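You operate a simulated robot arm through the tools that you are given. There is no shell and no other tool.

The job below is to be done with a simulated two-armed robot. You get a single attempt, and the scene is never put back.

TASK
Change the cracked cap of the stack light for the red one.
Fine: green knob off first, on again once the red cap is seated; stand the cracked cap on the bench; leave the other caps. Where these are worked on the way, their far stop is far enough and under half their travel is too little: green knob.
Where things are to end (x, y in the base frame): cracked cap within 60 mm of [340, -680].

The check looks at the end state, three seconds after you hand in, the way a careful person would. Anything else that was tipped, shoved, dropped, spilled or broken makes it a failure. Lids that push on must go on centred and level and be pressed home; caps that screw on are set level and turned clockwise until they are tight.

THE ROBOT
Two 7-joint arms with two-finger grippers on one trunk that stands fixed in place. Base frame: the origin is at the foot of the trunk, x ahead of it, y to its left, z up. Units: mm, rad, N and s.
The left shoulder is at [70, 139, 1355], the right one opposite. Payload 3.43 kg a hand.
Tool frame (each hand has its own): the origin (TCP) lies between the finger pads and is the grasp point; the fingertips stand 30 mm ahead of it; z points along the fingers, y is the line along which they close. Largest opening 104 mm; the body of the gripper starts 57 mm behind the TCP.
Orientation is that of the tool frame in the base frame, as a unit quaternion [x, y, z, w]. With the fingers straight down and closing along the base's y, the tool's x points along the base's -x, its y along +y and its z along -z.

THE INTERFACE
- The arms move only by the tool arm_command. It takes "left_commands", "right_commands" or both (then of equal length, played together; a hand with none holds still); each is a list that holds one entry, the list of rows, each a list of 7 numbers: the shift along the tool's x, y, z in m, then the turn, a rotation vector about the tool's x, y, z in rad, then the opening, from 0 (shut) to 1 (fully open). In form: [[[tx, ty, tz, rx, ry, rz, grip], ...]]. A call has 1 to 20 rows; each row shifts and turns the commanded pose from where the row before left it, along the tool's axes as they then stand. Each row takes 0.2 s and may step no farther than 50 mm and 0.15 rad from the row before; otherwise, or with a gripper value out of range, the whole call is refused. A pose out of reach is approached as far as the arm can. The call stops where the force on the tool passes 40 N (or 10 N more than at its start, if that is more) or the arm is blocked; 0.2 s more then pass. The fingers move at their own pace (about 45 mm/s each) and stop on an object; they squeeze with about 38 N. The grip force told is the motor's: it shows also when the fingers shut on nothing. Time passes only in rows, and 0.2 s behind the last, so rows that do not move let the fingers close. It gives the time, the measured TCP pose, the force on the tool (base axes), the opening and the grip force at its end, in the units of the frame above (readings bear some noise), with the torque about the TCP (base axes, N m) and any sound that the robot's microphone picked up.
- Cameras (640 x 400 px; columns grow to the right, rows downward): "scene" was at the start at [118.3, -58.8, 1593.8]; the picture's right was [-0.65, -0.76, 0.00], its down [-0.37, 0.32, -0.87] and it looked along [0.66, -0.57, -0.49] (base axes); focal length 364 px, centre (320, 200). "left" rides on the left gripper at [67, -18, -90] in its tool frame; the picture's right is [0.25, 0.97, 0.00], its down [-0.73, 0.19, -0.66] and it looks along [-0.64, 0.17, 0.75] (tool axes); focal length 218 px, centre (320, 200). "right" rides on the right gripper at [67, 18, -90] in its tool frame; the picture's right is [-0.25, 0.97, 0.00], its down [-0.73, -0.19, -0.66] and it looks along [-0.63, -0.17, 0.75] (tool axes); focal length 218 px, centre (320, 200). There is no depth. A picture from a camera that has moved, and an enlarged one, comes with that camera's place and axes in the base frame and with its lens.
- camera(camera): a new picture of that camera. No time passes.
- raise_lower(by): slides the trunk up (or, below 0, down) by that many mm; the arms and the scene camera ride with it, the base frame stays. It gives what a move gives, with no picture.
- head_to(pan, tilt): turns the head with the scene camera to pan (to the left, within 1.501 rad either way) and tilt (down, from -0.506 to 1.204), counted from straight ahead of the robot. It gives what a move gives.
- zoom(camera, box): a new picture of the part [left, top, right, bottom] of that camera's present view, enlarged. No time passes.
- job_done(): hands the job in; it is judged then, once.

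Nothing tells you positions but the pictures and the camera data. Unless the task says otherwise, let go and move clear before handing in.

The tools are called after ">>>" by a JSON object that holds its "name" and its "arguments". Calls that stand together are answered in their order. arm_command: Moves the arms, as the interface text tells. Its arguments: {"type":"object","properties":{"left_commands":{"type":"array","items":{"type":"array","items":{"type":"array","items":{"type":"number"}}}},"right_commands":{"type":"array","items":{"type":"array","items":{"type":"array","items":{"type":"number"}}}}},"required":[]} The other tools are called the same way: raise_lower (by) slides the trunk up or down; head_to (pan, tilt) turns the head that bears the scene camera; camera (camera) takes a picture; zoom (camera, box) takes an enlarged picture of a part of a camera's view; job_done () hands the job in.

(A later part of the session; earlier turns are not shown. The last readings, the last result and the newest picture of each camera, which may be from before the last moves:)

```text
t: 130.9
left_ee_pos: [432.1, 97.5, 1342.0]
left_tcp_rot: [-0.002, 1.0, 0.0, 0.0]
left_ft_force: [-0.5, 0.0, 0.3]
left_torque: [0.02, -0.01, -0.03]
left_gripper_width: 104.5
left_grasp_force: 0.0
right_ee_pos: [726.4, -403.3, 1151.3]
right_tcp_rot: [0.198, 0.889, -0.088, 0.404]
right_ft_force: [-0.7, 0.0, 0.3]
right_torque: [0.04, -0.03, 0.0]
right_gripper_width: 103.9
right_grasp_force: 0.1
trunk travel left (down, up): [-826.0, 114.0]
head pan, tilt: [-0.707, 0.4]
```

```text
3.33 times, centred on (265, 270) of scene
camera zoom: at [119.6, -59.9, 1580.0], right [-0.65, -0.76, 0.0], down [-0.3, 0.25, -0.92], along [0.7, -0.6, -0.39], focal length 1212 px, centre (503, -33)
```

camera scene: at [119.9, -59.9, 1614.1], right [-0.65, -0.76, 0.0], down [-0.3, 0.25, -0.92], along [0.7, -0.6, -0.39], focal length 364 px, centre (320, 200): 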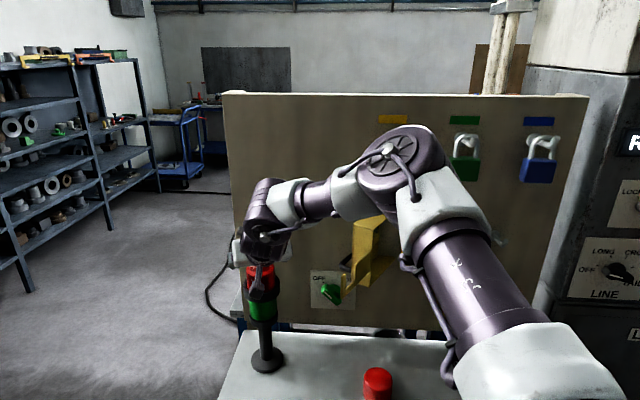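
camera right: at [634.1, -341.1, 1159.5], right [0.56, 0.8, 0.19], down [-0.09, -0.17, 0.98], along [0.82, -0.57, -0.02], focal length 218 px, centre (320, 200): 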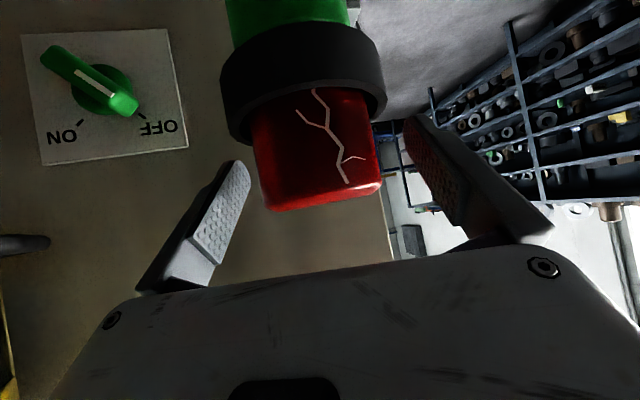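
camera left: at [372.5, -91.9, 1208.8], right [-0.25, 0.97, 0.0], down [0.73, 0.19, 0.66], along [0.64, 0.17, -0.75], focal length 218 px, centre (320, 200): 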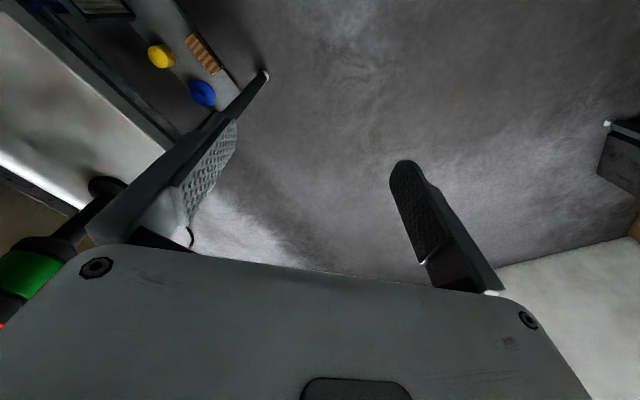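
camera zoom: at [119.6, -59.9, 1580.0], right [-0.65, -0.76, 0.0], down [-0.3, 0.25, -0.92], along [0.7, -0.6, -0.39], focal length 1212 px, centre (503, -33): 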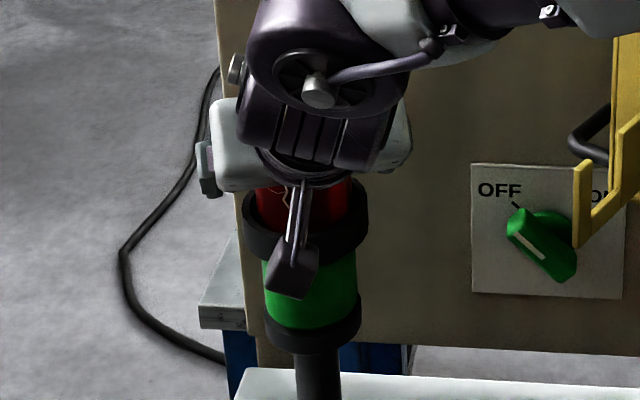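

The fingers are centred on the cap and clear of the collar. Closing to just outside the cap diameter first to verify they are even.

>>> {"name": "arm_command", "arguments": {"right_commands": [[[0, 0, 0, 0, 0, 0, 0.8], [0, 0, 0, 0, 0, 0, 0.72], [0, 0, 0, 0, 0, 0, 0.7], [0, 0, 0, 0, 0, 0, 0.7]]]}}

>>> {"name": "zoom", "arguments": {"camera": "right", "box": [200, 60, 440, 240]}}

```text
t: 131.9
left_ee_pos: [431.6, 97.5, 1341.5]
left_tcp_rot: [-0.002, 1.0, 0.001, 0.0]
left_ft_force: [0.5, 0.1, -0.1]
left_torque: [0.01, 0.0, -0.02]
left_gripper_width: 104.0
left_grasp_force: 0.1
right_ee_pos: [727.0, -402.9, 1152.1]
right_tcp_rot: [0.199, 0.889, -0.089, 0.403]
right_ft_force: [-0.8, -0.2, 0.2]
right_torque: [0.03, -0.01, -0.02]
right_gripper_width: 72.9
right_grasp_force: 0.0
trunk travel left (down, up): [-826.0, 114.0]
head pan, tilt: [-0.707, 0.4]
```

```text
2.22 times, centred on (320, 150) of right
camera zoom: at [634.5, -341.2, 1159.3], right [0.56, 0.8, 0.19], down [-0.09, -0.17, 0.98], along [0.82, -0.57, -0.02], focal length 485 px, centre (320, 311)
```

zoom: 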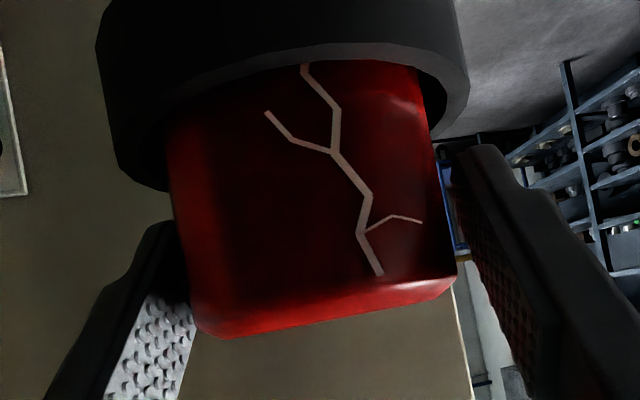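

The fingers are even to within a millimetre, and the cap is about 69 mm across. Closing to grip.

>>> {"name": "arm_command", "arguments": {"right_commands": [[[0, 0, 0, 0, 0, 0, 0.66], [0, 0, 0, 0, 0, 0, 0.62], [0, 0, 0, 0, 0, 0, 0.55], [0, 0, 0, 0, 0, 0, 0.5]]]}}

>>> {"name": "zoom", "arguments": {"camera": "right", "box": [200, 60, 440, 240]}}

>>> {"name": "zoom", "arguments": {"camera": "scene", "box": [215, 210, 315, 400]}}

```text
t: 132.9
left_ee_pos: [430.7, 97.7, 1342.6]
left_tcp_rot: [-0.002, 1.0, 0.0, 0.0]
left_ft_force: [0.7, -0.3, 0.2]
left_torque: [-0.01, 0.02, 0.0]
left_gripper_width: 103.8
left_grasp_force: 0.0
right_ee_pos: [726.3, -404.4, 1150.6]
right_tcp_rot: [0.199, 0.889, -0.09, 0.403]
right_ft_force: [-0.3, -0.6, 0.1]
right_torque: [0.0, 0.0, 0.01]
right_gripper_width: 61.6
right_grasp_force: 38.5
trunk travel left (down, up): [-826.0, 114.0]
head pan, tilt: [-0.707, 0.4]
```

```text
2.22 times, centred on (320, 150) of right
camera zoom: at [634.3, -341.2, 1159.4], right [0.56, 0.8, 0.19], down [-0.09, -0.17, 0.98], along [0.82, -0.57, -0.02], focal length 485 px, centre (320, 311)
```

zoom: 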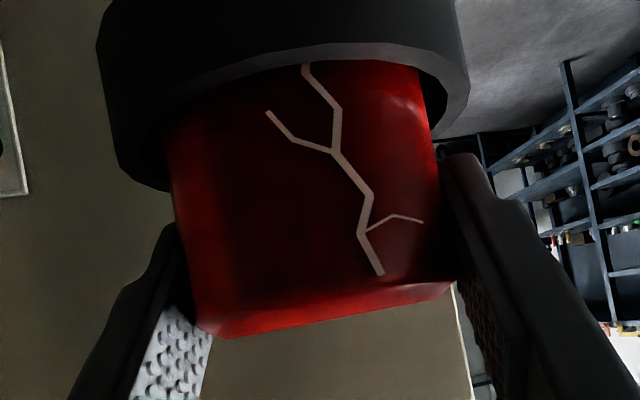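

```text
2.11 times, centred on (265, 305) of scene
camera zoom: at [119.9, -60.0, 1580.0], right [-0.65, -0.76, 0.0], down [-0.3, 0.25, -0.92], along [0.7, -0.6, -0.39], focal length 765 px, centre (436, -21)
```

zoom: 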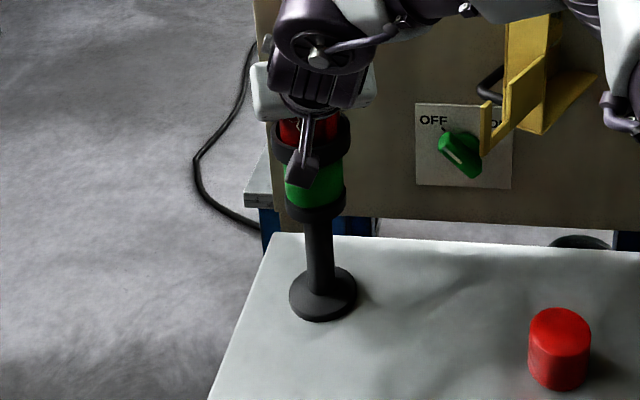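

The cap is gripped at 61.6 mm with no side load. I don't yet know whether it pulls off or unscrews, so I'll test with a very small upward pull and watch the force.

>>> {"name": "arm_command", "arguments": {"right_commands": [[[-0.0015, 0, -0.0013, 0, 0, 0, 0.5], [0, 0, 0, 0, 0, 0, 0.5]]]}}

>>> {"name": "zoom", "arguments": {"camera": "right", "box": [200, 60, 440, 240]}}

```text
t: 133.5
left_ee_pos: [431.1, 98.2, 1342.2]
left_tcp_rot: [-0.002, 1.0, 0.0, 0.0]
left_ft_force: [-0.1, 0.0, 0.1]
left_torque: [-0.02, 0.01, 0.01]
left_gripper_width: 103.6
left_grasp_force: 0.1
right_ee_pos: [725.4, -403.2, 1153.4]
right_tcp_rot: [0.199, 0.889, -0.089, 0.402]
right_ft_force: [-0.1, -0.6, 1.0]
right_torque: [0.0, -0.01, 0.05]
right_gripper_width: 61.4
right_grasp_force: 37.7
trunk travel left (down, up): [-826.0, 114.0]
head pan, tilt: [-0.707, 0.4]
```

```text
2.22 times, centred on (320, 150) of right
camera zoom: at [633.8, -341.0, 1161.2], right [0.56, 0.8, 0.19], down [-0.09, -0.17, 0.98], along [0.82, -0.57, -0.02], focal length 485 px, centre (320, 311)
```

zoom: 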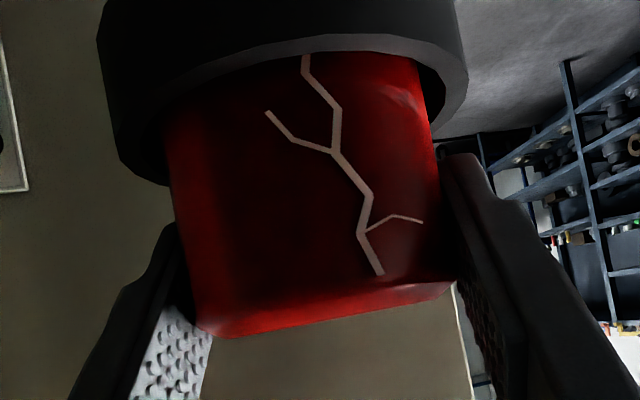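

No resistance, and the cap moved up relative to the collar, so it simply lifts out. I'll continue slowly upward.

>>> {"name": "arm_command", "arguments": {"right_commands": [[[-0.003, 0, -0.0026, 0, 0, 0, 0.5], [-0.003, 0, -0.0026, 0, 0, 0, 0.5], [0, 0, 0, 0, 0, 0, 0.5]]]}}

>>> {"name": "zoom", "arguments": {"camera": "right", "box": [200, 60, 440, 240]}}

>>> {"name": "zoom", "arguments": {"camera": "scene", "box": [215, 210, 315, 400]}}

```text
t: 134.3
left_ee_pos: [431.3, 96.6, 1342.0]
left_tcp_rot: [-0.001, 1.0, 0.001, -0.001]
left_ft_force: [0.7, -0.6, -0.6]
left_torque: [-0.01, 0.03, 0.01]
left_gripper_width: 103.9
left_grasp_force: 0.1
right_ee_pos: [727.2, -404.0, 1161.2]
right_tcp_rot: [0.199, 0.889, -0.089, 0.403]
right_ft_force: [-0.7, 0.5, -0.5]
right_torque: [-0.01, 0.03, 0.04]
right_gripper_width: 61.4
right_grasp_force: 37.9
trunk travel left (down, up): [-826.0, 114.0]
head pan, tilt: [-0.707, 0.4]
```

```text
2.22 times, centred on (320, 150) of right
camera zoom: at [634.3, -341.5, 1169.8], right [0.56, 0.8, 0.19], down [-0.09, -0.17, 0.98], along [0.82, -0.57, -0.02], focal length 485 px, centre (320, 311)
```

zoom: 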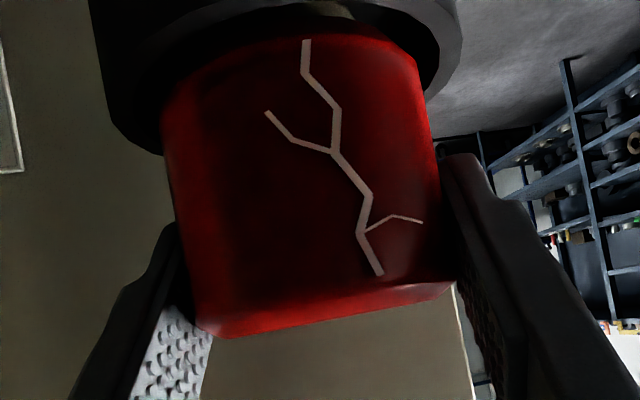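

```text
2.11 times, centred on (265, 305) of scene
camera zoom: at [120.1, -60.0, 1580.0], right [-0.65, -0.76, 0.0], down [-0.3, 0.25, -0.92], along [0.7, -0.6, -0.39], focal length 765 px, centre (436, -21)
```

zoom: 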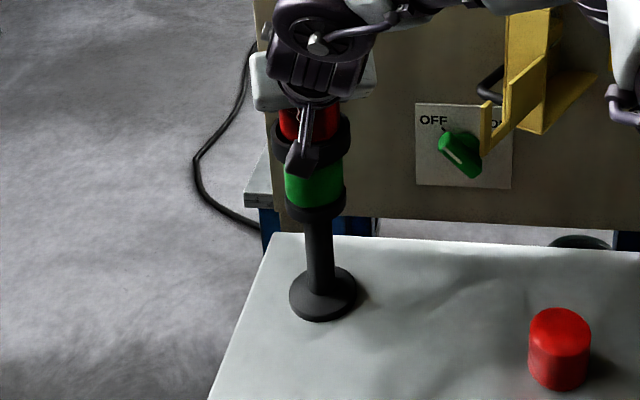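

The cap is coming out cleanly with no load. Raising the trunk to its top lifts it clear vertically.

>>> {"name": "raise_lower", "arguments": {"by": 50}}

>>> {"name": "camera", "arguments": {"camera": "scene"}}

>>> {"name": "camera", "arguments": {"camera": "right"}}

```text
t: 135.2
left_ee_pos: [431.7, 97.5, 1391.2]
left_tcp_rot: [-0.002, 1.0, 0.0, 0.0]
left_ft_force: [0.6, -0.1, -0.4]
left_torque: [0.03, 0.0, -0.01]
left_gripper_width: 103.7
left_grasp_force: 0.1
right_ee_pos: [726.0, -402.6, 1210.9]
right_tcp_rot: [0.198, 0.889, -0.088, 0.403]
right_ft_force: [0.0, -0.6, 0.6]
right_torque: [0.03, -0.05, 0.01]
right_gripper_width: 61.5
right_grasp_force: 38.4
trunk travel left (down, up): [-876.0, 64.0]
head pan, tilt: [-0.707, 0.4]
```

```text
taken
camera scene: at [120.4, -60.1, 1630.0], right [-0.65, -0.76, 0.0], down [-0.3, 0.25, -0.92], along [0.7, -0.6, -0.39], focal length 364 px, centre (320, 200)
```

scene: 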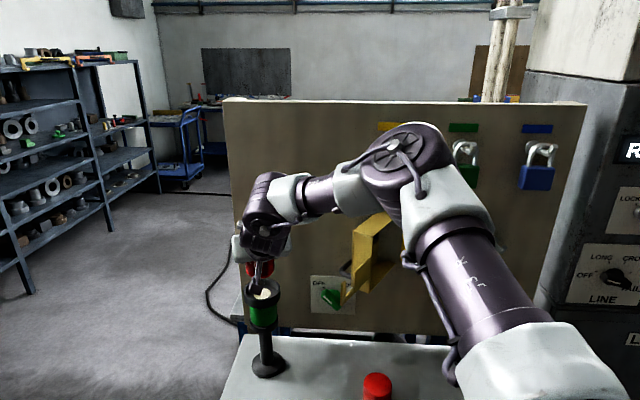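

```text
taken
camera right: at [634.4, -341.7, 1219.5], right [0.56, 0.8, 0.19], down [-0.09, -0.17, 0.98], along [0.82, -0.57, -0.02], focal length 218 px, centre (320, 200)
```

right: 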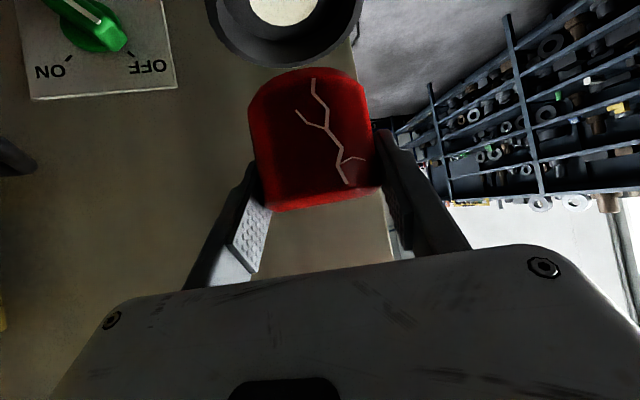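

The cap is fully out and the stack light hasn't moved. I'll look into the open collar to see how the new cap seats.

>>> {"name": "zoom", "arguments": {"camera": "right", "box": [190, 0, 390, 120]}}

>>> {"name": "zoom", "arguments": {"camera": "scene", "box": [225, 240, 305, 380]}}

```text
3.20 times, centred on (290, 60) of right
camera zoom: at [634.4, -341.7, 1219.5], right [0.56, 0.8, 0.19], down [-0.09, -0.17, 0.98], along [0.82, -0.57, -0.02], focal length 698 px, centre (416, 648)
```

zoom: 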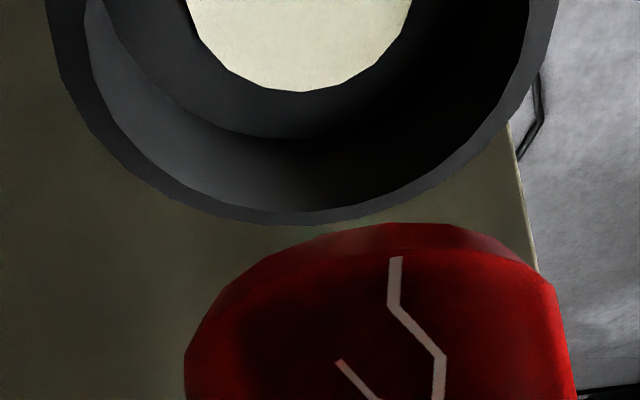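

```text
2.86 times, centred on (265, 310) of scene
camera zoom: at [120.4, -60.1, 1630.0], right [-0.65, -0.76, 0.0], down [-0.3, 0.25, -0.92], along [0.7, -0.6, -0.39], focal length 1038 px, centre (477, -114)
```

zoom: 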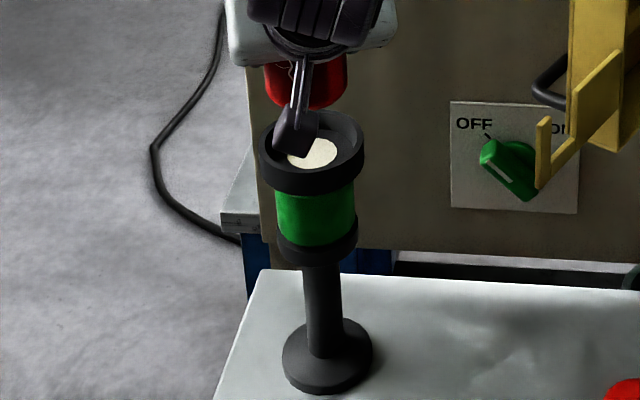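

The collar is a plain cup with a lamp disc inside and no threads, so the new cap gets set in level and pressed down. Now raising to full height for the carry.

>>> {"name": "raise_lower", "arguments": {"by": 64}}

>>> {"name": "arm_command", "arguments": {"right_commands": [[[-0.015, 0, -0.0132, 0, 0, 0, 0.5], [-0.015, 0, -0.0132, 0, 0, 0, 0.5], [-0.015, 0, -0.0132, 0, 0, 0, 0.5], [-0.015, 0, -0.0132, 0, 0, 0, 0.5], [-0.015, 0, -0.0132, 0, 0, 0, 0.5]]]}}

>>> {"name": "camera", "arguments": {"camera": "scene"}}

```text
t: 136.2
left_ee_pos: [432.0, 96.9, 1455.0]
left_tcp_rot: [-0.002, 1.0, 0.0, 0.001]
left_ft_force: [0.0, -0.2, 0.7]
left_torque: [-0.01, 0.01, 0.03]
left_gripper_width: 104.1
left_grasp_force: 0.1
right_ee_pos: [728.6, -404.3, 1275.3]
right_tcp_rot: [0.198, 0.889, -0.089, 0.402]
right_ft_force: [0.3, -0.4, -0.6]
right_torque: [0.04, -0.03, 0.0]
right_gripper_width: 61.5
right_grasp_force: 37.9
trunk travel left (down, up): [-940.0, 0.0]
head pan, tilt: [-0.707, 0.4]
```

```text
t: 137.4
left_ee_pos: [430.9, 98.2, 1456.7]
left_tcp_rot: [-0.002, 1.0, -0.001, 0.0]
left_ft_force: [0.0, 0.4, -0.3]
left_torque: [0.0, 0.01, -0.03]
left_gripper_width: 103.9
left_grasp_force: 0.0
right_ee_pos: [725.9, -403.6, 1376.2]
right_tcp_rot: [0.198, 0.889, -0.089, 0.403]
right_ft_force: [0.0, -0.3, -1.0]
right_torque: [0.02, 0.03, -0.01]
right_gripper_width: 61.2
right_grasp_force: 37.8
trunk travel left (down, up): [-940.0, 0.0]
head pan, tilt: [-0.707, 0.4]
```

```text
taken
camera scene: at [119.1, -59.4, 1694.1], right [-0.65, -0.76, 0.0], down [-0.3, 0.25, -0.92], along [0.7, -0.6, -0.39], focal length 364 px, centre (320, 200)
```

scene: 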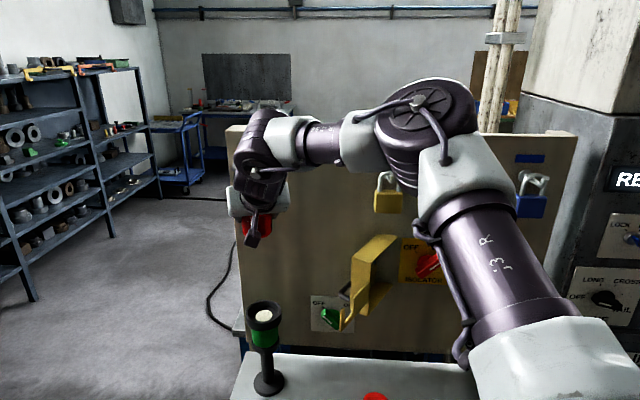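

Carrying at z 1376, above the hook and box. I'll retreat from the stack light and begin swinging right around the front, keeping the cap level (yaw about vertical only).

>>> {"name": "arm_command", "arguments": {"right_commands": [[[0.0155, 0, -0.0177, 0, 0, 0, 0.5], [0.0155, 0, -0.0177, 0, 0, 0, 0.5], [0.0155, 0, -0.0177, 0, 0, 0, 0.5], [0.0155, 0, -0.0177, 0, 0, 0, 0.5], [0.006, -0.0172, -0.0068, 0.01315, 0, 0.01153, 0.5], [0.006, -0.0172, -0.0068, 0.01315, 0, 0.01153, 0.5], [0.006, -0.0172, -0.0068, 0.01315, 0, 0.01153, 0.5], [0.006, -0.0172, -0.0068, 0.01315, 0, 0.01153, 0.5], [0.006, -0.0172, -0.0068, 0.01315, 0, 0.01153, 0.5]]]}}

>>> {"name": "camera", "arguments": {"camera": "scene"}}

```text
t: 139.4
left_ee_pos: [430.0, 95.7, 1456.9]
left_tcp_rot: [-0.002, 1.0, 0.0, 0.001]
left_ft_force: [0.6, -0.9, 0.4]
left_torque: [0.01, 0.0, 0.01]
left_gripper_width: 103.9
left_grasp_force: 0.1
right_ee_pos: [561.4, -420.8, 1377.0]
right_tcp_rot: [0.238, 0.88, -0.106, 0.398]
right_ft_force: [0.4, -0.2, -0.9]
right_torque: [0.01, -0.03, 0.01]
right_gripper_width: 61.4
right_grasp_force: 37.9
trunk travel left (down, up): [-940.0, 0.0]
head pan, tilt: [-0.707, 0.4]
```

```text
taken
camera scene: at [119.2, -61.9, 1694.1], right [-0.65, -0.76, 0.0], down [-0.3, 0.25, -0.92], along [0.7, -0.6, -0.39], focal length 364 px, centre (320, 200)
```

scene: 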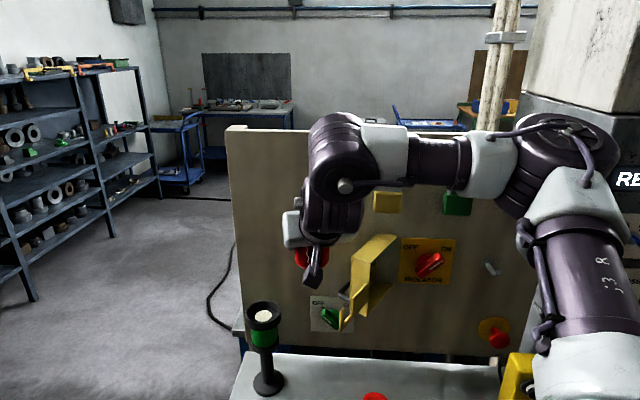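

Exact and unflagged. Continuing the swing to the right, over the front of the bench.

>>> {"name": "arm_command", "arguments": {"right_commands": [[[0.0007, -0.0213, -0.0008, 0.0263, 0, 0.0231, 0.5], [0.0007, -0.0213, -0.0008, 0.0263, 0, 0.0231, 0.5], [0.0007, -0.0213, -0.0008, 0.0263, 0, 0.0231, 0.5], [0.0007, -0.0213, -0.0008, 0.0263, 0, 0.0231, 0.5], [0.0007, -0.0213, -0.0008, 0.0263, 0, 0.0231, 0.5], [0.0007, -0.0213, -0.0008, 0.0263, 0, 0.0231, 0.5]]]}}

>>> {"name": "camera", "arguments": {"camera": "scene"}}

```text
t: 140.8
left_ee_pos: [429.8, 96.7, 1457.0]
left_tcp_rot: [-0.002, 1.0, 0.0, 0.0]
left_ft_force: [-0.4, 0.4, -0.4]
left_torque: [0.04, 0.01, 0.0]
left_gripper_width: 104.4
left_grasp_force: 0.1
right_ee_pos: [481.4, -524.5, 1374.1]
right_tcp_rot: [0.327, 0.851, -0.146, 0.385]
right_ft_force: [-0.4, -1.0, -0.6]
right_torque: [0.01, -0.01, 0.04]
right_gripper_width: 61.2
right_grasp_force: 37.9
right hand out of reach, approached as far as the arm can: row 4
trunk travel left (down, up): [-940.0, 0.0]
head pan, tilt: [-0.707, 0.4]
```

```text
taken
camera scene: at [118.3, -61.2, 1694.1], right [-0.65, -0.76, 0.0], down [-0.3, 0.25, -0.92], along [0.7, -0.6, -0.39], focal length 364 px, centre (320, 200)
```

scene: 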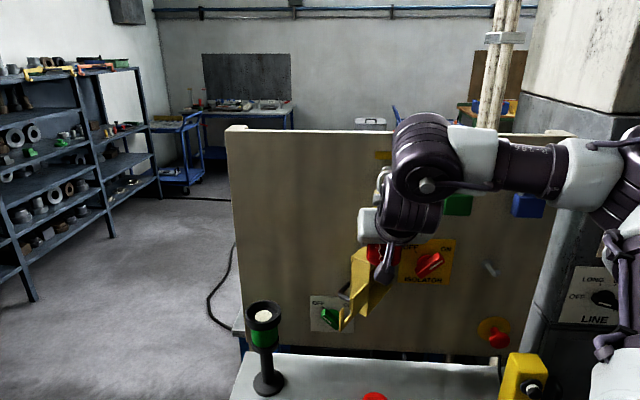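

At (481, -524, 1374). Continuing toward the drop spot.

>>> {"name": "arm_command", "arguments": {"right_commands": [[[-0.0007, -0.0188, 0.0008, 0.0286, 0, 0.025, 0.5], [-0.0007, -0.0188, 0.0008, 0.0286, 0, 0.025, 0.5], [-0.0007, -0.0188, 0.0008, 0.0286, 0, 0.025, 0.5]]]}}

>>> {"name": "camera", "arguments": {"camera": "scene"}}

```text
t: 141.6
left_ee_pos: [431.2, 95.5, 1456.1]
left_tcp_rot: [-0.001, 1.0, 0.0, 0.0]
left_ft_force: [-0.3, -0.2, -0.5]
left_torque: [0.01, 0.0, -0.09]
left_gripper_width: 104.2
left_grasp_force: 0.0
right_ee_pos: [446.2, -569.9, 1374.4]
right_tcp_rot: [0.374, 0.831, -0.168, 0.376]
right_ft_force: [-0.1, 0.2, -0.6]
right_torque: [0.02, -0.01, 0.0]
right_gripper_width: 61.1
right_grasp_force: 38.2
right hand out of reach, approached as far as the arm can: row 1
trunk travel left (down, up): [-940.0, 0.0]
head pan, tilt: [-0.707, 0.4]
```

```text
taken
camera scene: at [118.9, -60.7, 1694.1], right [-0.65, -0.76, 0.0], down [-0.3, 0.25, -0.92], along [0.7, -0.6, -0.39], focal length 364 px, centre (320, 200)
```

scene: 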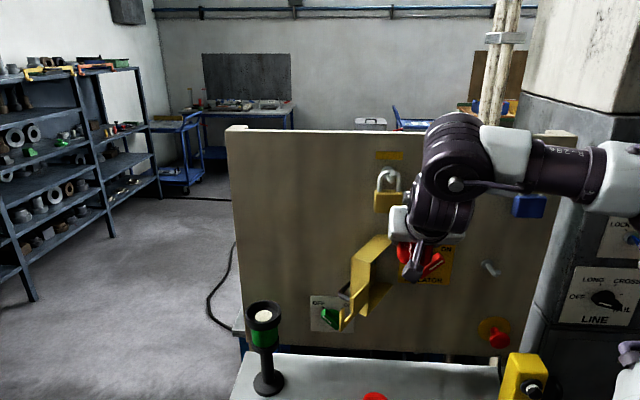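

Still level and steady. Continuing the last part of the swing.

>>> {"name": "arm_command", "arguments": {"right_commands": [[[-0.0007, -0.0188, 0.0008, 0.0286, 0, 0.025, 0.5], [-0.0007, -0.0188, 0.0008, 0.0286, 0, 0.025, 0.5], [-0.0007, -0.0188, 0.0008, 0.0286, 0, 0.025, 0.5], [-0.0073, -0.0201, 0.0083, 0.03, 0, 0.0264, 0.5], [-0.0073, -0.0201, 0.0083, 0.03, 0, 0.0264, 0.5], [-0.0073, -0.0201, 0.0083, 0.03, 0, 0.0264, 0.5]]]}}

>>> {"name": "head_to", "arguments": {"pan": -0.95, "tilt": 0.6}}

>>> {"name": "camera", "arguments": {"camera": "scene"}}

>>> {"name": "camera", "arguments": {"camera": "right"}}

```text
t: 143.0
left_ee_pos: [430.4, 97.4, 1457.1]
left_tcp_rot: [-0.002, 1.0, 0.001, 0.0]
left_ft_force: [-0.1, -0.7, 0.5]
left_torque: [0.02, -0.04, -0.04]
left_gripper_width: 103.7
left_grasp_force: 0.2
right_ee_pos: [372.0, -669.5, 1374.7]
right_tcp_rot: [0.471, 0.781, -0.212, 0.352]
right_ft_force: [-1.4, -0.5, -1.3]
right_torque: [0.04, -0.01, 0.0]
right_gripper_width: 61.2
right_grasp_force: 38.2
trunk travel left (down, up): [-940.0, 0.0]
head pan, tilt: [-0.707, 0.4]
```

```text
t: 143.8
left_ee_pos: [431.5, 98.6, 1456.7]
left_tcp_rot: [-0.002, 1.0, 0.0, 0.0]
left_ft_force: [-0.2, 0.2, 0.2]
left_torque: [-0.01, 0.0, 0.01]
left_gripper_width: 104.0
left_grasp_force: 0.1
right_ee_pos: [373.0, -667.5, 1374.6]
right_tcp_rot: [0.47, 0.781, -0.212, 0.353]
right_ft_force: [-0.2, -0.7, -0.9]
right_torque: [0.01, 0.01, -0.01]
right_gripper_width: 61.1
right_grasp_force: 37.9
trunk travel left (down, up): [-940.0, 0.0]
head pan, tilt: [-0.949, 0.6]
```

```text
taken
camera scene: at [100.6, -72.1, 1675.9], right [-0.81, -0.58, 0.0], down [-0.33, 0.46, -0.83], along [0.48, -0.67, -0.56], focal length 364 px, centre (320, 200)
```

scene: 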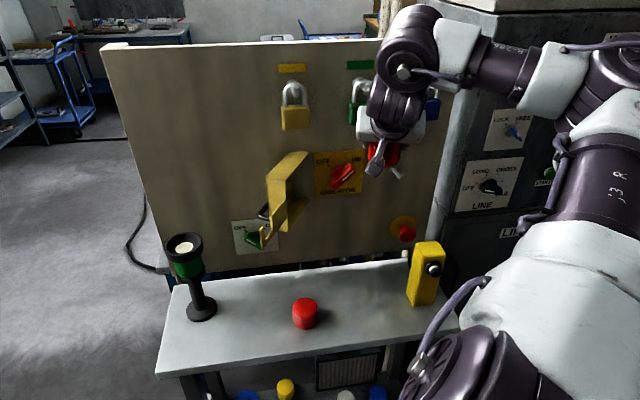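

```text
taken
camera right: at [337.7, -561.9, 1383.1], right [0.93, 0.31, 0.19], down [-0.17, -0.08, 0.98], along [0.32, -0.95, -0.02], focal length 218 px, centre (320, 200)
```

right: 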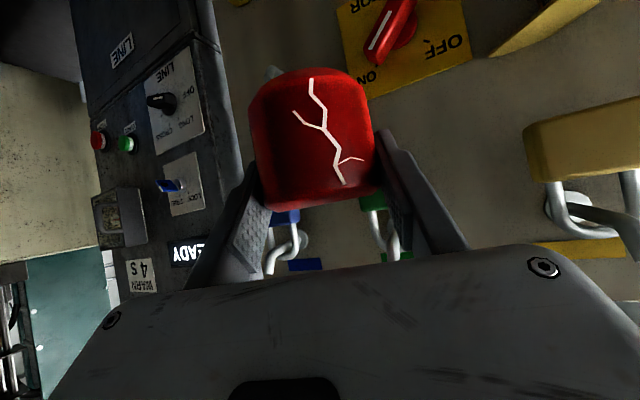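

At the drop area, heading -62° and cap level. I'll trim the position so the cap axis is near (360, -665), away from the yellow box, and then lower most of the way with the trunk.

>>> {"name": "arm_command", "arguments": {"right_commands": [[[0.0143, -0.0089, -0.0163, 0, 0, 0, 0.5], [0, 0, 0, 0, 0, 0, 0.5]]]}}

>>> {"name": "raise_lower", "arguments": {"by": -250}}

>>> {"name": "camera", "arguments": {"camera": "scene"}}

>>> {"name": "camera", "arguments": {"camera": "right"}}

```text
t: 144.4
left_ee_pos: [432.0, 97.6, 1456.5]
left_tcp_rot: [-0.002, 1.0, 0.0, 0.001]
left_ft_force: [-0.1, 0.6, 0.0]
left_torque: [0.03, 0.01, -0.01]
left_gripper_width: 104.1
left_grasp_force: 0.0
right_ee_pos: [353.7, -652.8, 1376.3]
right_tcp_rot: [0.47, 0.781, -0.212, 0.354]
right_ft_force: [0.1, 0.1, -0.7]
right_torque: [0.0, -0.01, -0.04]
right_gripper_width: 60.7
right_grasp_force: 38.4
trunk travel left (down, up): [-940.0, 0.0]
head pan, tilt: [-0.949, 0.6]
```

```text
t: 147.0
left_ee_pos: [431.5, 95.6, 1205.6]
left_tcp_rot: [-0.002, 1.0, 0.001, 0.0]
left_ft_force: [0.0, 0.6, 0.8]
left_torque: [0.03, -0.01, -0.01]
left_gripper_width: 104.2
left_grasp_force: 0.1
right_ee_pos: [355.7, -652.5, 1124.1]
right_tcp_rot: [0.47, 0.781, -0.212, 0.353]
right_ft_force: [0.9, 0.1, -0.5]
right_torque: [0.01, 0.0, 0.01]
right_gripper_width: 60.9
right_grasp_force: 38.4
trunk travel left (down, up): [-690.0, 250.0]
head pan, tilt: [-0.949, 0.6]
```

```text
taken
camera scene: at [100.7, -71.8, 1425.9], right [-0.81, -0.58, 0.0], down [-0.33, 0.46, -0.82], along [0.48, -0.67, -0.57], focal length 364 px, centre (320, 200)
```

scene: 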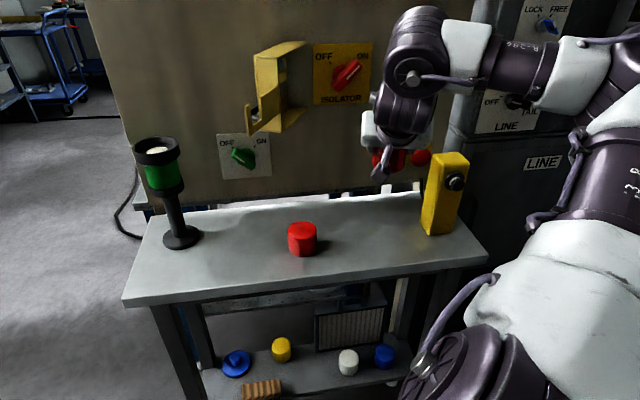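

```text
taken
camera right: at [319.1, -546.3, 1133.8], right [0.93, 0.31, 0.19], down [-0.17, -0.08, 0.98], along [0.32, -0.95, -0.02], focal length 218 px, centre (320, 200)
```

right: 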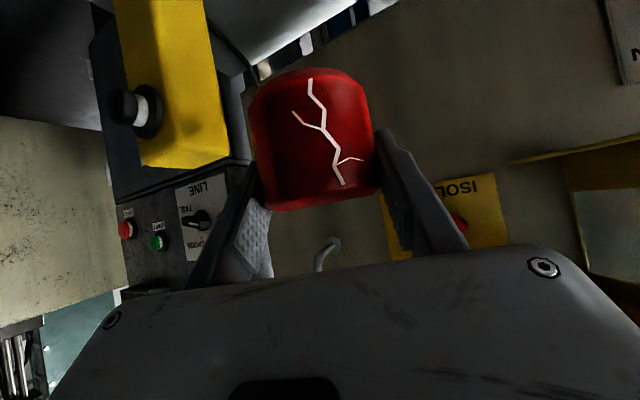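

Path is clear: the cap hangs above the bench left of the yellow box. Lowering another 165 mm.

>>> {"name": "raise_lower", "arguments": {"by": -165}}

>>> {"name": "camera", "arguments": {"camera": "scene"}}

>>> {"name": "camera", "arguments": {"camera": "right"}}

```text
t: 148.8
left_ee_pos: [431.2, 96.5, 1041.2]
left_tcp_rot: [-0.002, 1.0, 0.0, 0.0]
left_ft_force: [-0.3, -0.5, -0.1]
left_torque: [0.02, -0.02, -0.02]
left_gripper_width: 104.2
left_grasp_force: 0.2
right_ee_pos: [354.6, -652.3, 960.5]
right_tcp_rot: [0.471, 0.78, -0.213, 0.352]
right_ft_force: [0.6, 0.5, -0.5]
right_torque: [0.0, -0.03, 0.0]
right_gripper_width: 60.9
right_grasp_force: 37.8
trunk travel left (down, up): [-525.0, 415.0]
head pan, tilt: [-0.949, 0.6]
```

```text
taken
camera scene: at [100.6, -71.7, 1260.9], right [-0.81, -0.58, 0.0], down [-0.33, 0.46, -0.82], along [0.48, -0.67, -0.57], focal length 364 px, centre (320, 200)
```

scene: 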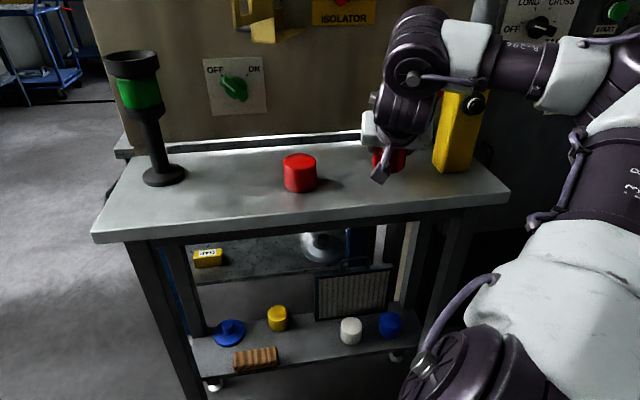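

```text
taken
camera right: at [319.0, -546.2, 968.9], right [0.93, 0.31, 0.19], down [-0.17, -0.08, 0.98], along [0.32, -0.95, -0.02], focal length 218 px, centre (320, 200)
```

right: 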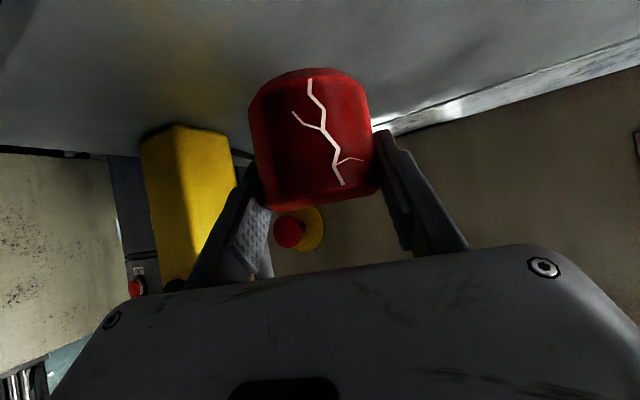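

The cap hangs roughly 35 mm above the bench, more than 100 mm from the yellow box. Now I finish the descent with small arm steps, watching the vertical force.

>>> {"name": "arm_command", "arguments": {"right_commands": [[[0.009, 0, 0.0079, 0, 0, 0, 0.5], [0.009, 0, 0.0079, 0, 0, 0, 0.5], [0, 0, 0, 0, 0, 0, 0.5]]]}}

>>> {"name": "zoom", "arguments": {"camera": "scene", "box": [340, 100, 480, 200]}}

>>> {"name": "camera", "arguments": {"camera": "right"}}

```text
t: 149.6
left_ee_pos: [431.5, 97.7, 1040.6]
left_tcp_rot: [-0.002, 1.0, 0.0, 0.0]
left_ft_force: [0.1, -0.3, 0.1]
left_torque: [-0.02, 0.01, 0.0]
left_gripper_width: 104.0
left_grasp_force: 0.1
right_ee_pos: [354.6, -652.8, 936.4]
right_tcp_rot: [0.469, 0.781, -0.212, 0.354]
right_ft_force: [-1.1, -0.4, -0.6]
right_torque: [-0.04, 0.0, 0.01]
right_gripper_width: 60.8
right_grasp_force: 37.5
trunk travel left (down, up): [-525.0, 415.0]
head pan, tilt: [-0.949, 0.6]
```

```text
4.00 times, centred on (410, 150) of scene
camera zoom: at [100.6, -71.6, 1260.8], right [-0.81, -0.58, 0.0], down [-0.33, 0.46, -0.83], along [0.48, -0.67, -0.56], focal length 1454 px, centre (-40, 400)
```

zoom: 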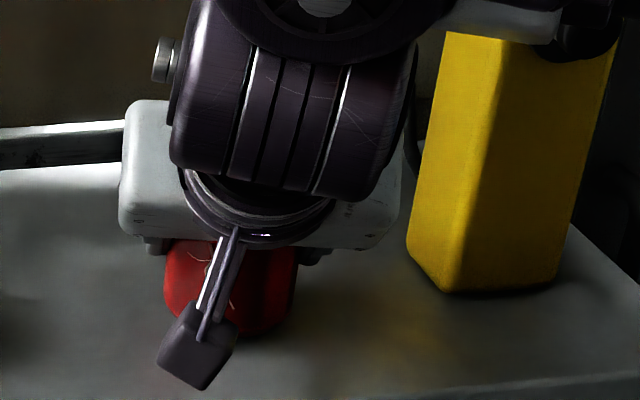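

```text
taken
camera right: at [319.0, -545.8, 944.8], right [0.93, 0.31, 0.19], down [-0.17, -0.08, 0.98], along [0.32, -0.95, -0.02], focal length 218 px, centre (320, 200)
```

right: 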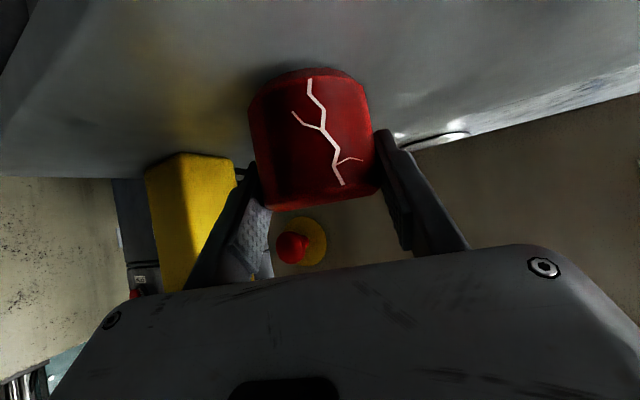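

Close to the bench now. Stepping down in small increments until contact.

>>> {"name": "arm_command", "arguments": {"right_commands": [[[0.003, 0, 0.0026, 0, 0, 0, 0.5], [0.003, 0, 0.0026, 0, 0, 0, 0.5]]]}}

>>> {"name": "arm_command", "arguments": {"right_commands": [[[0.0023, 0, 0.002, 0, 0, 0, 0.5], [0, 0, 0, 0, 0, 0, 0.5]]]}}

>>> {"name": "zoom", "arguments": {"camera": "right", "box": [200, 20, 440, 200]}}

```text
t: 150.2
left_ee_pos: [430.7, 97.7, 1041.3]
left_tcp_rot: [-0.002, 1.0, 0.0, 0.0]
left_ft_force: [0.2, -0.2, -0.4]
left_torque: [0.01, -0.01, -0.02]
left_gripper_width: 103.9
left_grasp_force: 0.2
right_ee_pos: [354.0, -652.8, 929.0]
right_tcp_rot: [0.47, 0.78, -0.213, 0.353]
right_ft_force: [-0.7, 0.0, 1.1]
right_torque: [-0.04, 0.03, 0.01]
right_gripper_width: 60.5
right_grasp_force: 37.8
trunk travel left (down, up): [-525.0, 415.0]
head pan, tilt: [-0.949, 0.6]
```

```text
t: 150.8
left_ee_pos: [431.1, 98.1, 1042.4]
left_tcp_rot: [-0.002, 1.0, -0.001, 0.001]
left_ft_force: [-0.5, 0.0, -0.8]
left_torque: [-0.02, 0.0, -0.01]
left_gripper_width: 104.1
left_grasp_force: 0.1
right_ee_pos: [352.8, -652.2, 928.5]
right_tcp_rot: [0.47, 0.779, -0.213, 0.355]
right_ft_force: [1.9, -6.1, 17.0]
right_torque: [-0.19, 0.22, 0.07]
right_gripper_width: 60.8
right_grasp_force: 37.8
trunk travel left (down, up): [-525.0, 415.0]
head pan, tilt: [-0.949, 0.6]
```

```text
2.22 times, centred on (320, 110) of right
camera zoom: at [318.8, -545.9, 936.6], right [0.93, 0.31, 0.19], down [-0.18, -0.07, 0.98], along [0.31, -0.95, -0.02], focal length 485 px, centre (320, 400)
```

zoom: 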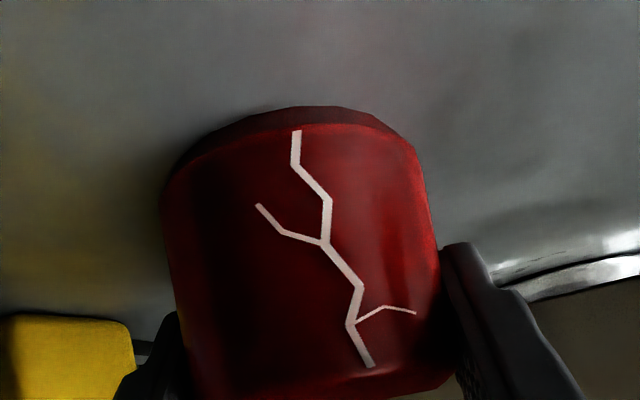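

Contact at TCP z ≈ 928 with 17 N. I'll ease back to unload, then open the fingers gradually.

>>> {"name": "arm_command", "arguments": {"right_commands": [[[-0.0012, 0, -0.0011, 0, 0, 0, 0.5], [0, 0, 0, 0, 0, 0, 0.5]]]}}

```text
t: 151.4
left_ee_pos: [429.6, 98.3, 1042.2]
left_tcp_rot: [-0.002, 1.0, -0.001, 0.001]
left_ft_force: [0.9, 0.3, 0.0]
left_torque: [0.0, -0.03, -0.03]
left_gripper_width: 104.1
left_grasp_force: 0.1
right_ee_pos: [354.0, -650.3, 928.8]
right_tcp_rot: [0.469, 0.78, -0.212, 0.354]
right_ft_force: [3.3, -5.0, 16.1]
right_torque: [-0.2, 0.1, 0.03]
right_gripper_width: 60.6
right_grasp_force: 38.6
trunk travel left (down, up): [-525.0, 415.0]
head pan, tilt: [-0.949, 0.6]
```

>>> {"name": "arm_command", "arguments": {"right_commands": [[[-0.0015, 0, -0.0013, 0, 0, 0, 0.5], [0, 0, 0, 0, 0, 0, 0.5]]]}}

```text
t: 152.0
left_ee_pos: [432.2, 98.6, 1041.9]
left_tcp_rot: [-0.002, 1.0, 0.0, 0.0]
left_ft_force: [0.6, -0.1, 0.2]
left_torque: [0.0, 0.0, 0.01]
left_gripper_width: 104.2
left_grasp_force: 0.1
right_ee_pos: [355.0, -650.7, 929.1]
right_tcp_rot: [0.47, 0.781, -0.213, 0.352]
right_ft_force: [0.9, -0.3, 4.9]
right_torque: [-0.08, -0.03, -0.01]
right_gripper_width: 60.6
right_grasp_force: 38.5
trunk travel left (down, up): [-525.0, 415.0]
head pan, tilt: [-0.949, 0.6]
```

The load is down to about 5 N with the cap resting on the bench. Opening the fingers now.

>>> {"name": "arm_command", "arguments": {"right_commands": [[[0, 0, 0, 0, 0, 0, 0.6], [0, 0, 0, 0, 0, 0, 0.64], [0, 0, 0, 0, 0, 0, 0.7], [0, 0, 0, 0, 0, 0, 0.8], [0, 0, 0, 0, 0, 0, 0.85]]]}}

>>> {"name": "camera", "arguments": {"camera": "right"}}

>>> {"name": "zoom", "arguments": {"camera": "scene", "box": [340, 100, 480, 200]}}

```text
t: 153.2
left_ee_pos: [430.8, 96.8, 1040.1]
left_tcp_rot: [-0.001, 1.0, 0.0, 0.0]
left_ft_force: [0.7, 0.0, 0.0]
left_torque: [0.0, 0.02, 0.06]
left_gripper_width: 104.0
left_grasp_force: 0.0
right_ee_pos: [354.2, -652.7, 930.7]
right_tcp_rot: [0.47, 0.781, -0.213, 0.352]
right_ft_force: [-0.1, -0.3, 0.1]
right_torque: [0.01, 0.03, 0.02]
right_gripper_width: 88.4
right_grasp_force: 0.0
trunk travel left (down, up): [-525.0, 415.0]
head pan, tilt: [-0.949, 0.6]
```

```text
taken
camera right: at [318.5, -545.9, 937.7], right [0.93, 0.31, 0.19], down [-0.17, -0.08, 0.98], along [0.32, -0.95, -0.02], focal length 218 px, centre (320, 200)
```

right: 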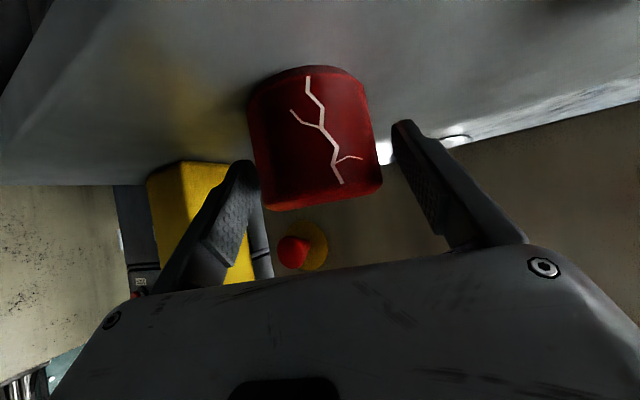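

```text
4.00 times, centred on (410, 150) of scene
camera zoom: at [100.7, -71.7, 1260.8], right [-0.81, -0.58, 0.0], down [-0.33, 0.46, -0.82], along [0.48, -0.67, -0.57], focal length 1454 px, centre (-40, 400)
```

zoom: 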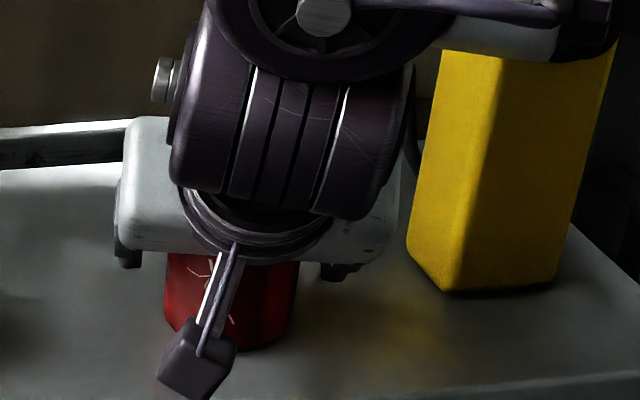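

The cracked cap stands upright on the bench, released. I'll open fully and rise straight up off it.

>>> {"name": "arm_command", "arguments": {"right_commands": [[[0, 0, 0, 0, 0, 0, 1], [0, 0, 0, 0, 0, 0, 1]]]}}

>>> {"name": "raise_lower", "arguments": {"by": 110}}

>>> {"name": "camera", "arguments": {"camera": "scene"}}

>>> {"name": "camera", "arguments": {"camera": "right"}}

```text
t: 153.8
left_ee_pos: [431.3, 97.5, 1041.0]
left_tcp_rot: [-0.002, 1.0, 0.0, 0.0]
left_ft_force: [0.4, -0.2, -0.6]
left_torque: [0.0, -0.03, 0.03]
left_gripper_width: 103.8
left_grasp_force: 0.0
right_ee_pos: [354.6, -651.4, 931.0]
right_tcp_rot: [0.47, 0.78, -0.213, 0.353]
right_ft_force: [-0.9, 0.7, 0.5]
right_torque: [0.0, 0.0, -0.04]
right_gripper_width: 103.9
right_grasp_force: 0.1
trunk travel left (down, up): [-525.0, 415.0]
head pan, tilt: [-0.949, 0.6]
```

```text
t: 155.3
left_ee_pos: [432.2, 97.3, 1150.6]
left_tcp_rot: [-0.002, 1.0, 0.001, 0.0]
left_ft_force: [0.3, -0.5, 0.7]
left_torque: [0.01, -0.02, 0.01]
left_gripper_width: 104.0
left_grasp_force: 0.1
right_ee_pos: [354.4, -650.2, 1040.1]
right_tcp_rot: [0.47, 0.781, -0.212, 0.353]
right_ft_force: [-0.3, 0.5, -0.2]
right_torque: [-0.01, 0.0, 0.01]
right_gripper_width: 104.2
right_grasp_force: 0.2
trunk travel left (down, up): [-635.0, 305.0]
head pan, tilt: [-0.949, 0.6]
```

```text
taken
camera scene: at [100.8, -71.8, 1370.8], right [-0.81, -0.58, 0.0], down [-0.33, 0.46, -0.82], along [0.48, -0.67, -0.57], focal length 364 px, centre (320, 200)
```

scene: 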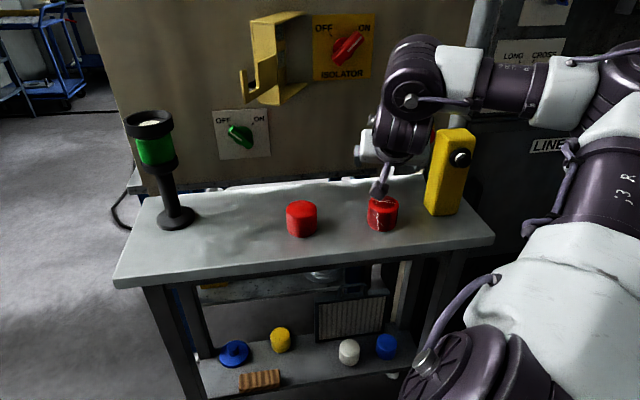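

```text
taken
camera right: at [318.6, -546.0, 1047.6], right [0.93, 0.31, 0.19], down [-0.17, -0.08, 0.98], along [0.32, -0.95, -0.02], focal length 218 px, centre (320, 200)
```

right: 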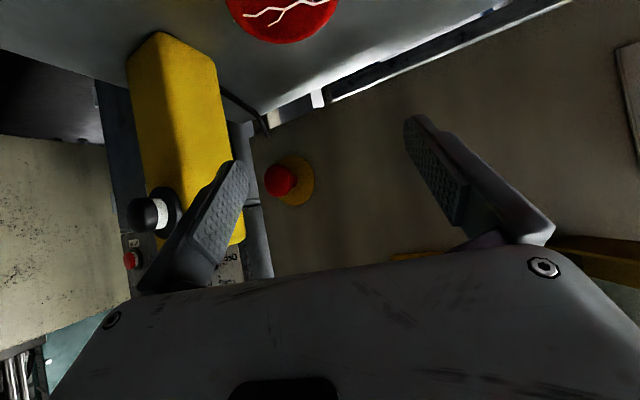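

The cracked cap is standing well on the bench. Now I'll measure the new red cap's position precisely, using the cracked cap as a reference.

>>> {"name": "zoom", "arguments": {"camera": "scene", "box": [270, 180, 420, 260]}}

>>> {"name": "zoom", "arguments": {"camera": "scene", "box": [270, 190, 340, 245]}}

```text
4.27 times, centred on (345, 220) of scene
camera zoom: at [100.8, -71.8, 1370.8], right [-0.81, -0.58, 0.0], down [-0.33, 0.46, -0.82], along [0.48, -0.67, -0.57], focal length 1551 px, centre (213, 115)
```

zoom: 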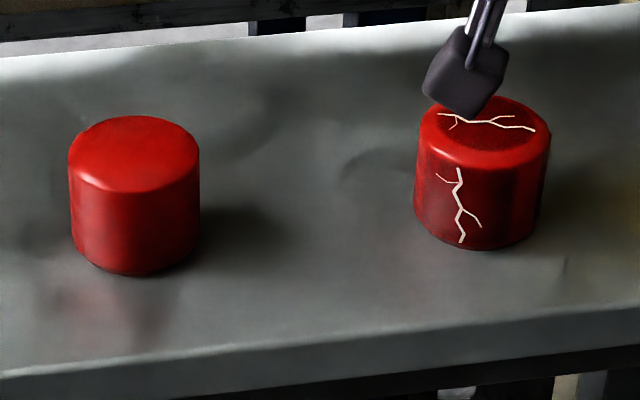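

```text
7.27 times, centred on (305, 218) of scene
camera zoom: at [100.8, -71.8, 1370.8], right [-0.81, -0.58, 0.0], down [-0.33, 0.46, -0.82], along [0.48, -0.67, -0.57], focal length 2643 px, centre (429, 73)
```

zoom: 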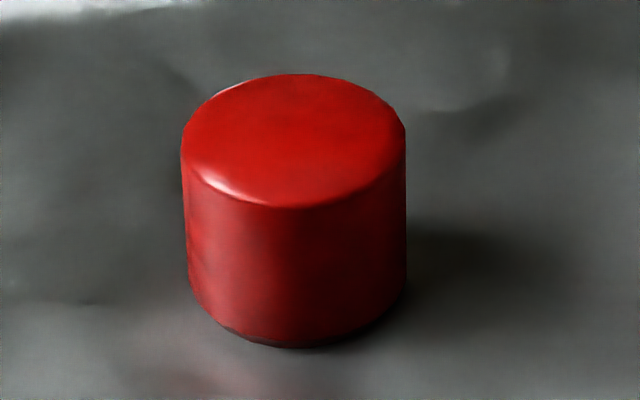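

The new cap is at roughly (492, -544). I'll move there at z 1040, over the caps and below the hook, turning the heading to about -43°.

>>> {"name": "arm_command", "arguments": {"right_commands": [[[0.005, 0.0209, -0.0057, -0.0312, 0, -0.0274, 1], [0.005, 0.0209, -0.0057, -0.0312, 0, -0.0274, 1], [0.005, 0.0209, -0.0057, -0.0312, 0, -0.0274, 1], [0.005, 0.0209, -0.0057, -0.0312, 0, -0.0274, 1], [0.005, 0.0209, -0.0057, -0.0312, 0, -0.0274, 1], [0.005, 0.0209, -0.0057, -0.0312, 0, -0.0274, 1], [0.005, 0.0209, -0.0057, -0.0312, 0, -0.0274, 1], [0.005, 0.0209, -0.0057, -0.0312, 0, -0.0274, 1]]]}}

>>> {"name": "camera", "arguments": {"camera": "scene"}}

>>> {"name": "camera", "arguments": {"camera": "right"}}

```text
t: 157.1
left_ee_pos: [432.0, 97.5, 1150.9]
left_tcp_rot: [-0.002, 1.0, 0.0, 0.001]
left_ft_force: [0.7, 0.9, 0.4]
left_torque: [0.01, 0.05, 0.02]
left_gripper_width: 104.2
left_grasp_force: 0.1
right_ee_pos: [420.8, -550.0, 1050.7]
right_tcp_rot: [0.334, 0.848, -0.152, 0.382]
right_ft_force: [-0.8, 0.1, -0.1]
right_torque: [0.0, 0.04, 0.0]
right_gripper_width: 104.0
right_grasp_force: 0.0
right hand out of reach, approached as far as the arm can: row 2, 3, 4, 5, 7
trunk travel left (down, up): [-635.0, 305.0]
head pan, tilt: [-0.949, 0.6]
```

```text
taken
camera scene: at [101.4, -70.4, 1370.8], right [-0.81, -0.58, 0.0], down [-0.33, 0.46, -0.83], along [0.48, -0.67, -0.56], focal length 364 px, centre (320, 200)
```

scene: 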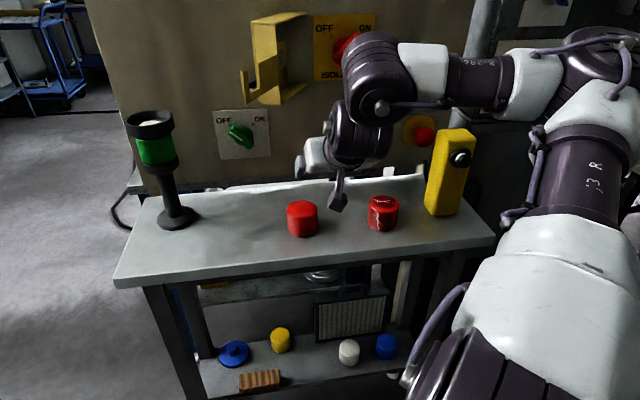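

```text
taken
camera right: at [352.5, -463.3, 1059.0], right [0.78, 0.59, 0.19], down [-0.14, -0.13, 0.98], along [0.61, -0.79, -0.02], focal length 218 px, centre (320, 200)
```

right: 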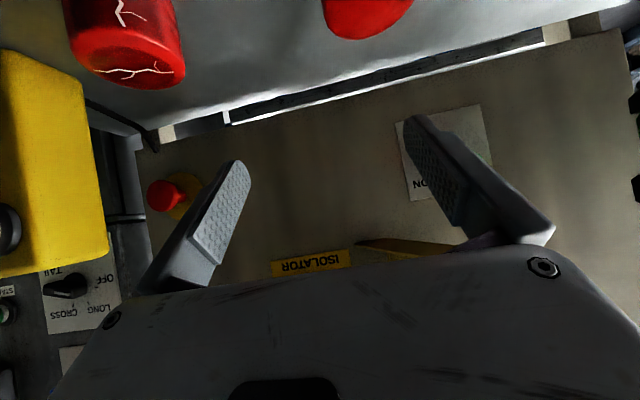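

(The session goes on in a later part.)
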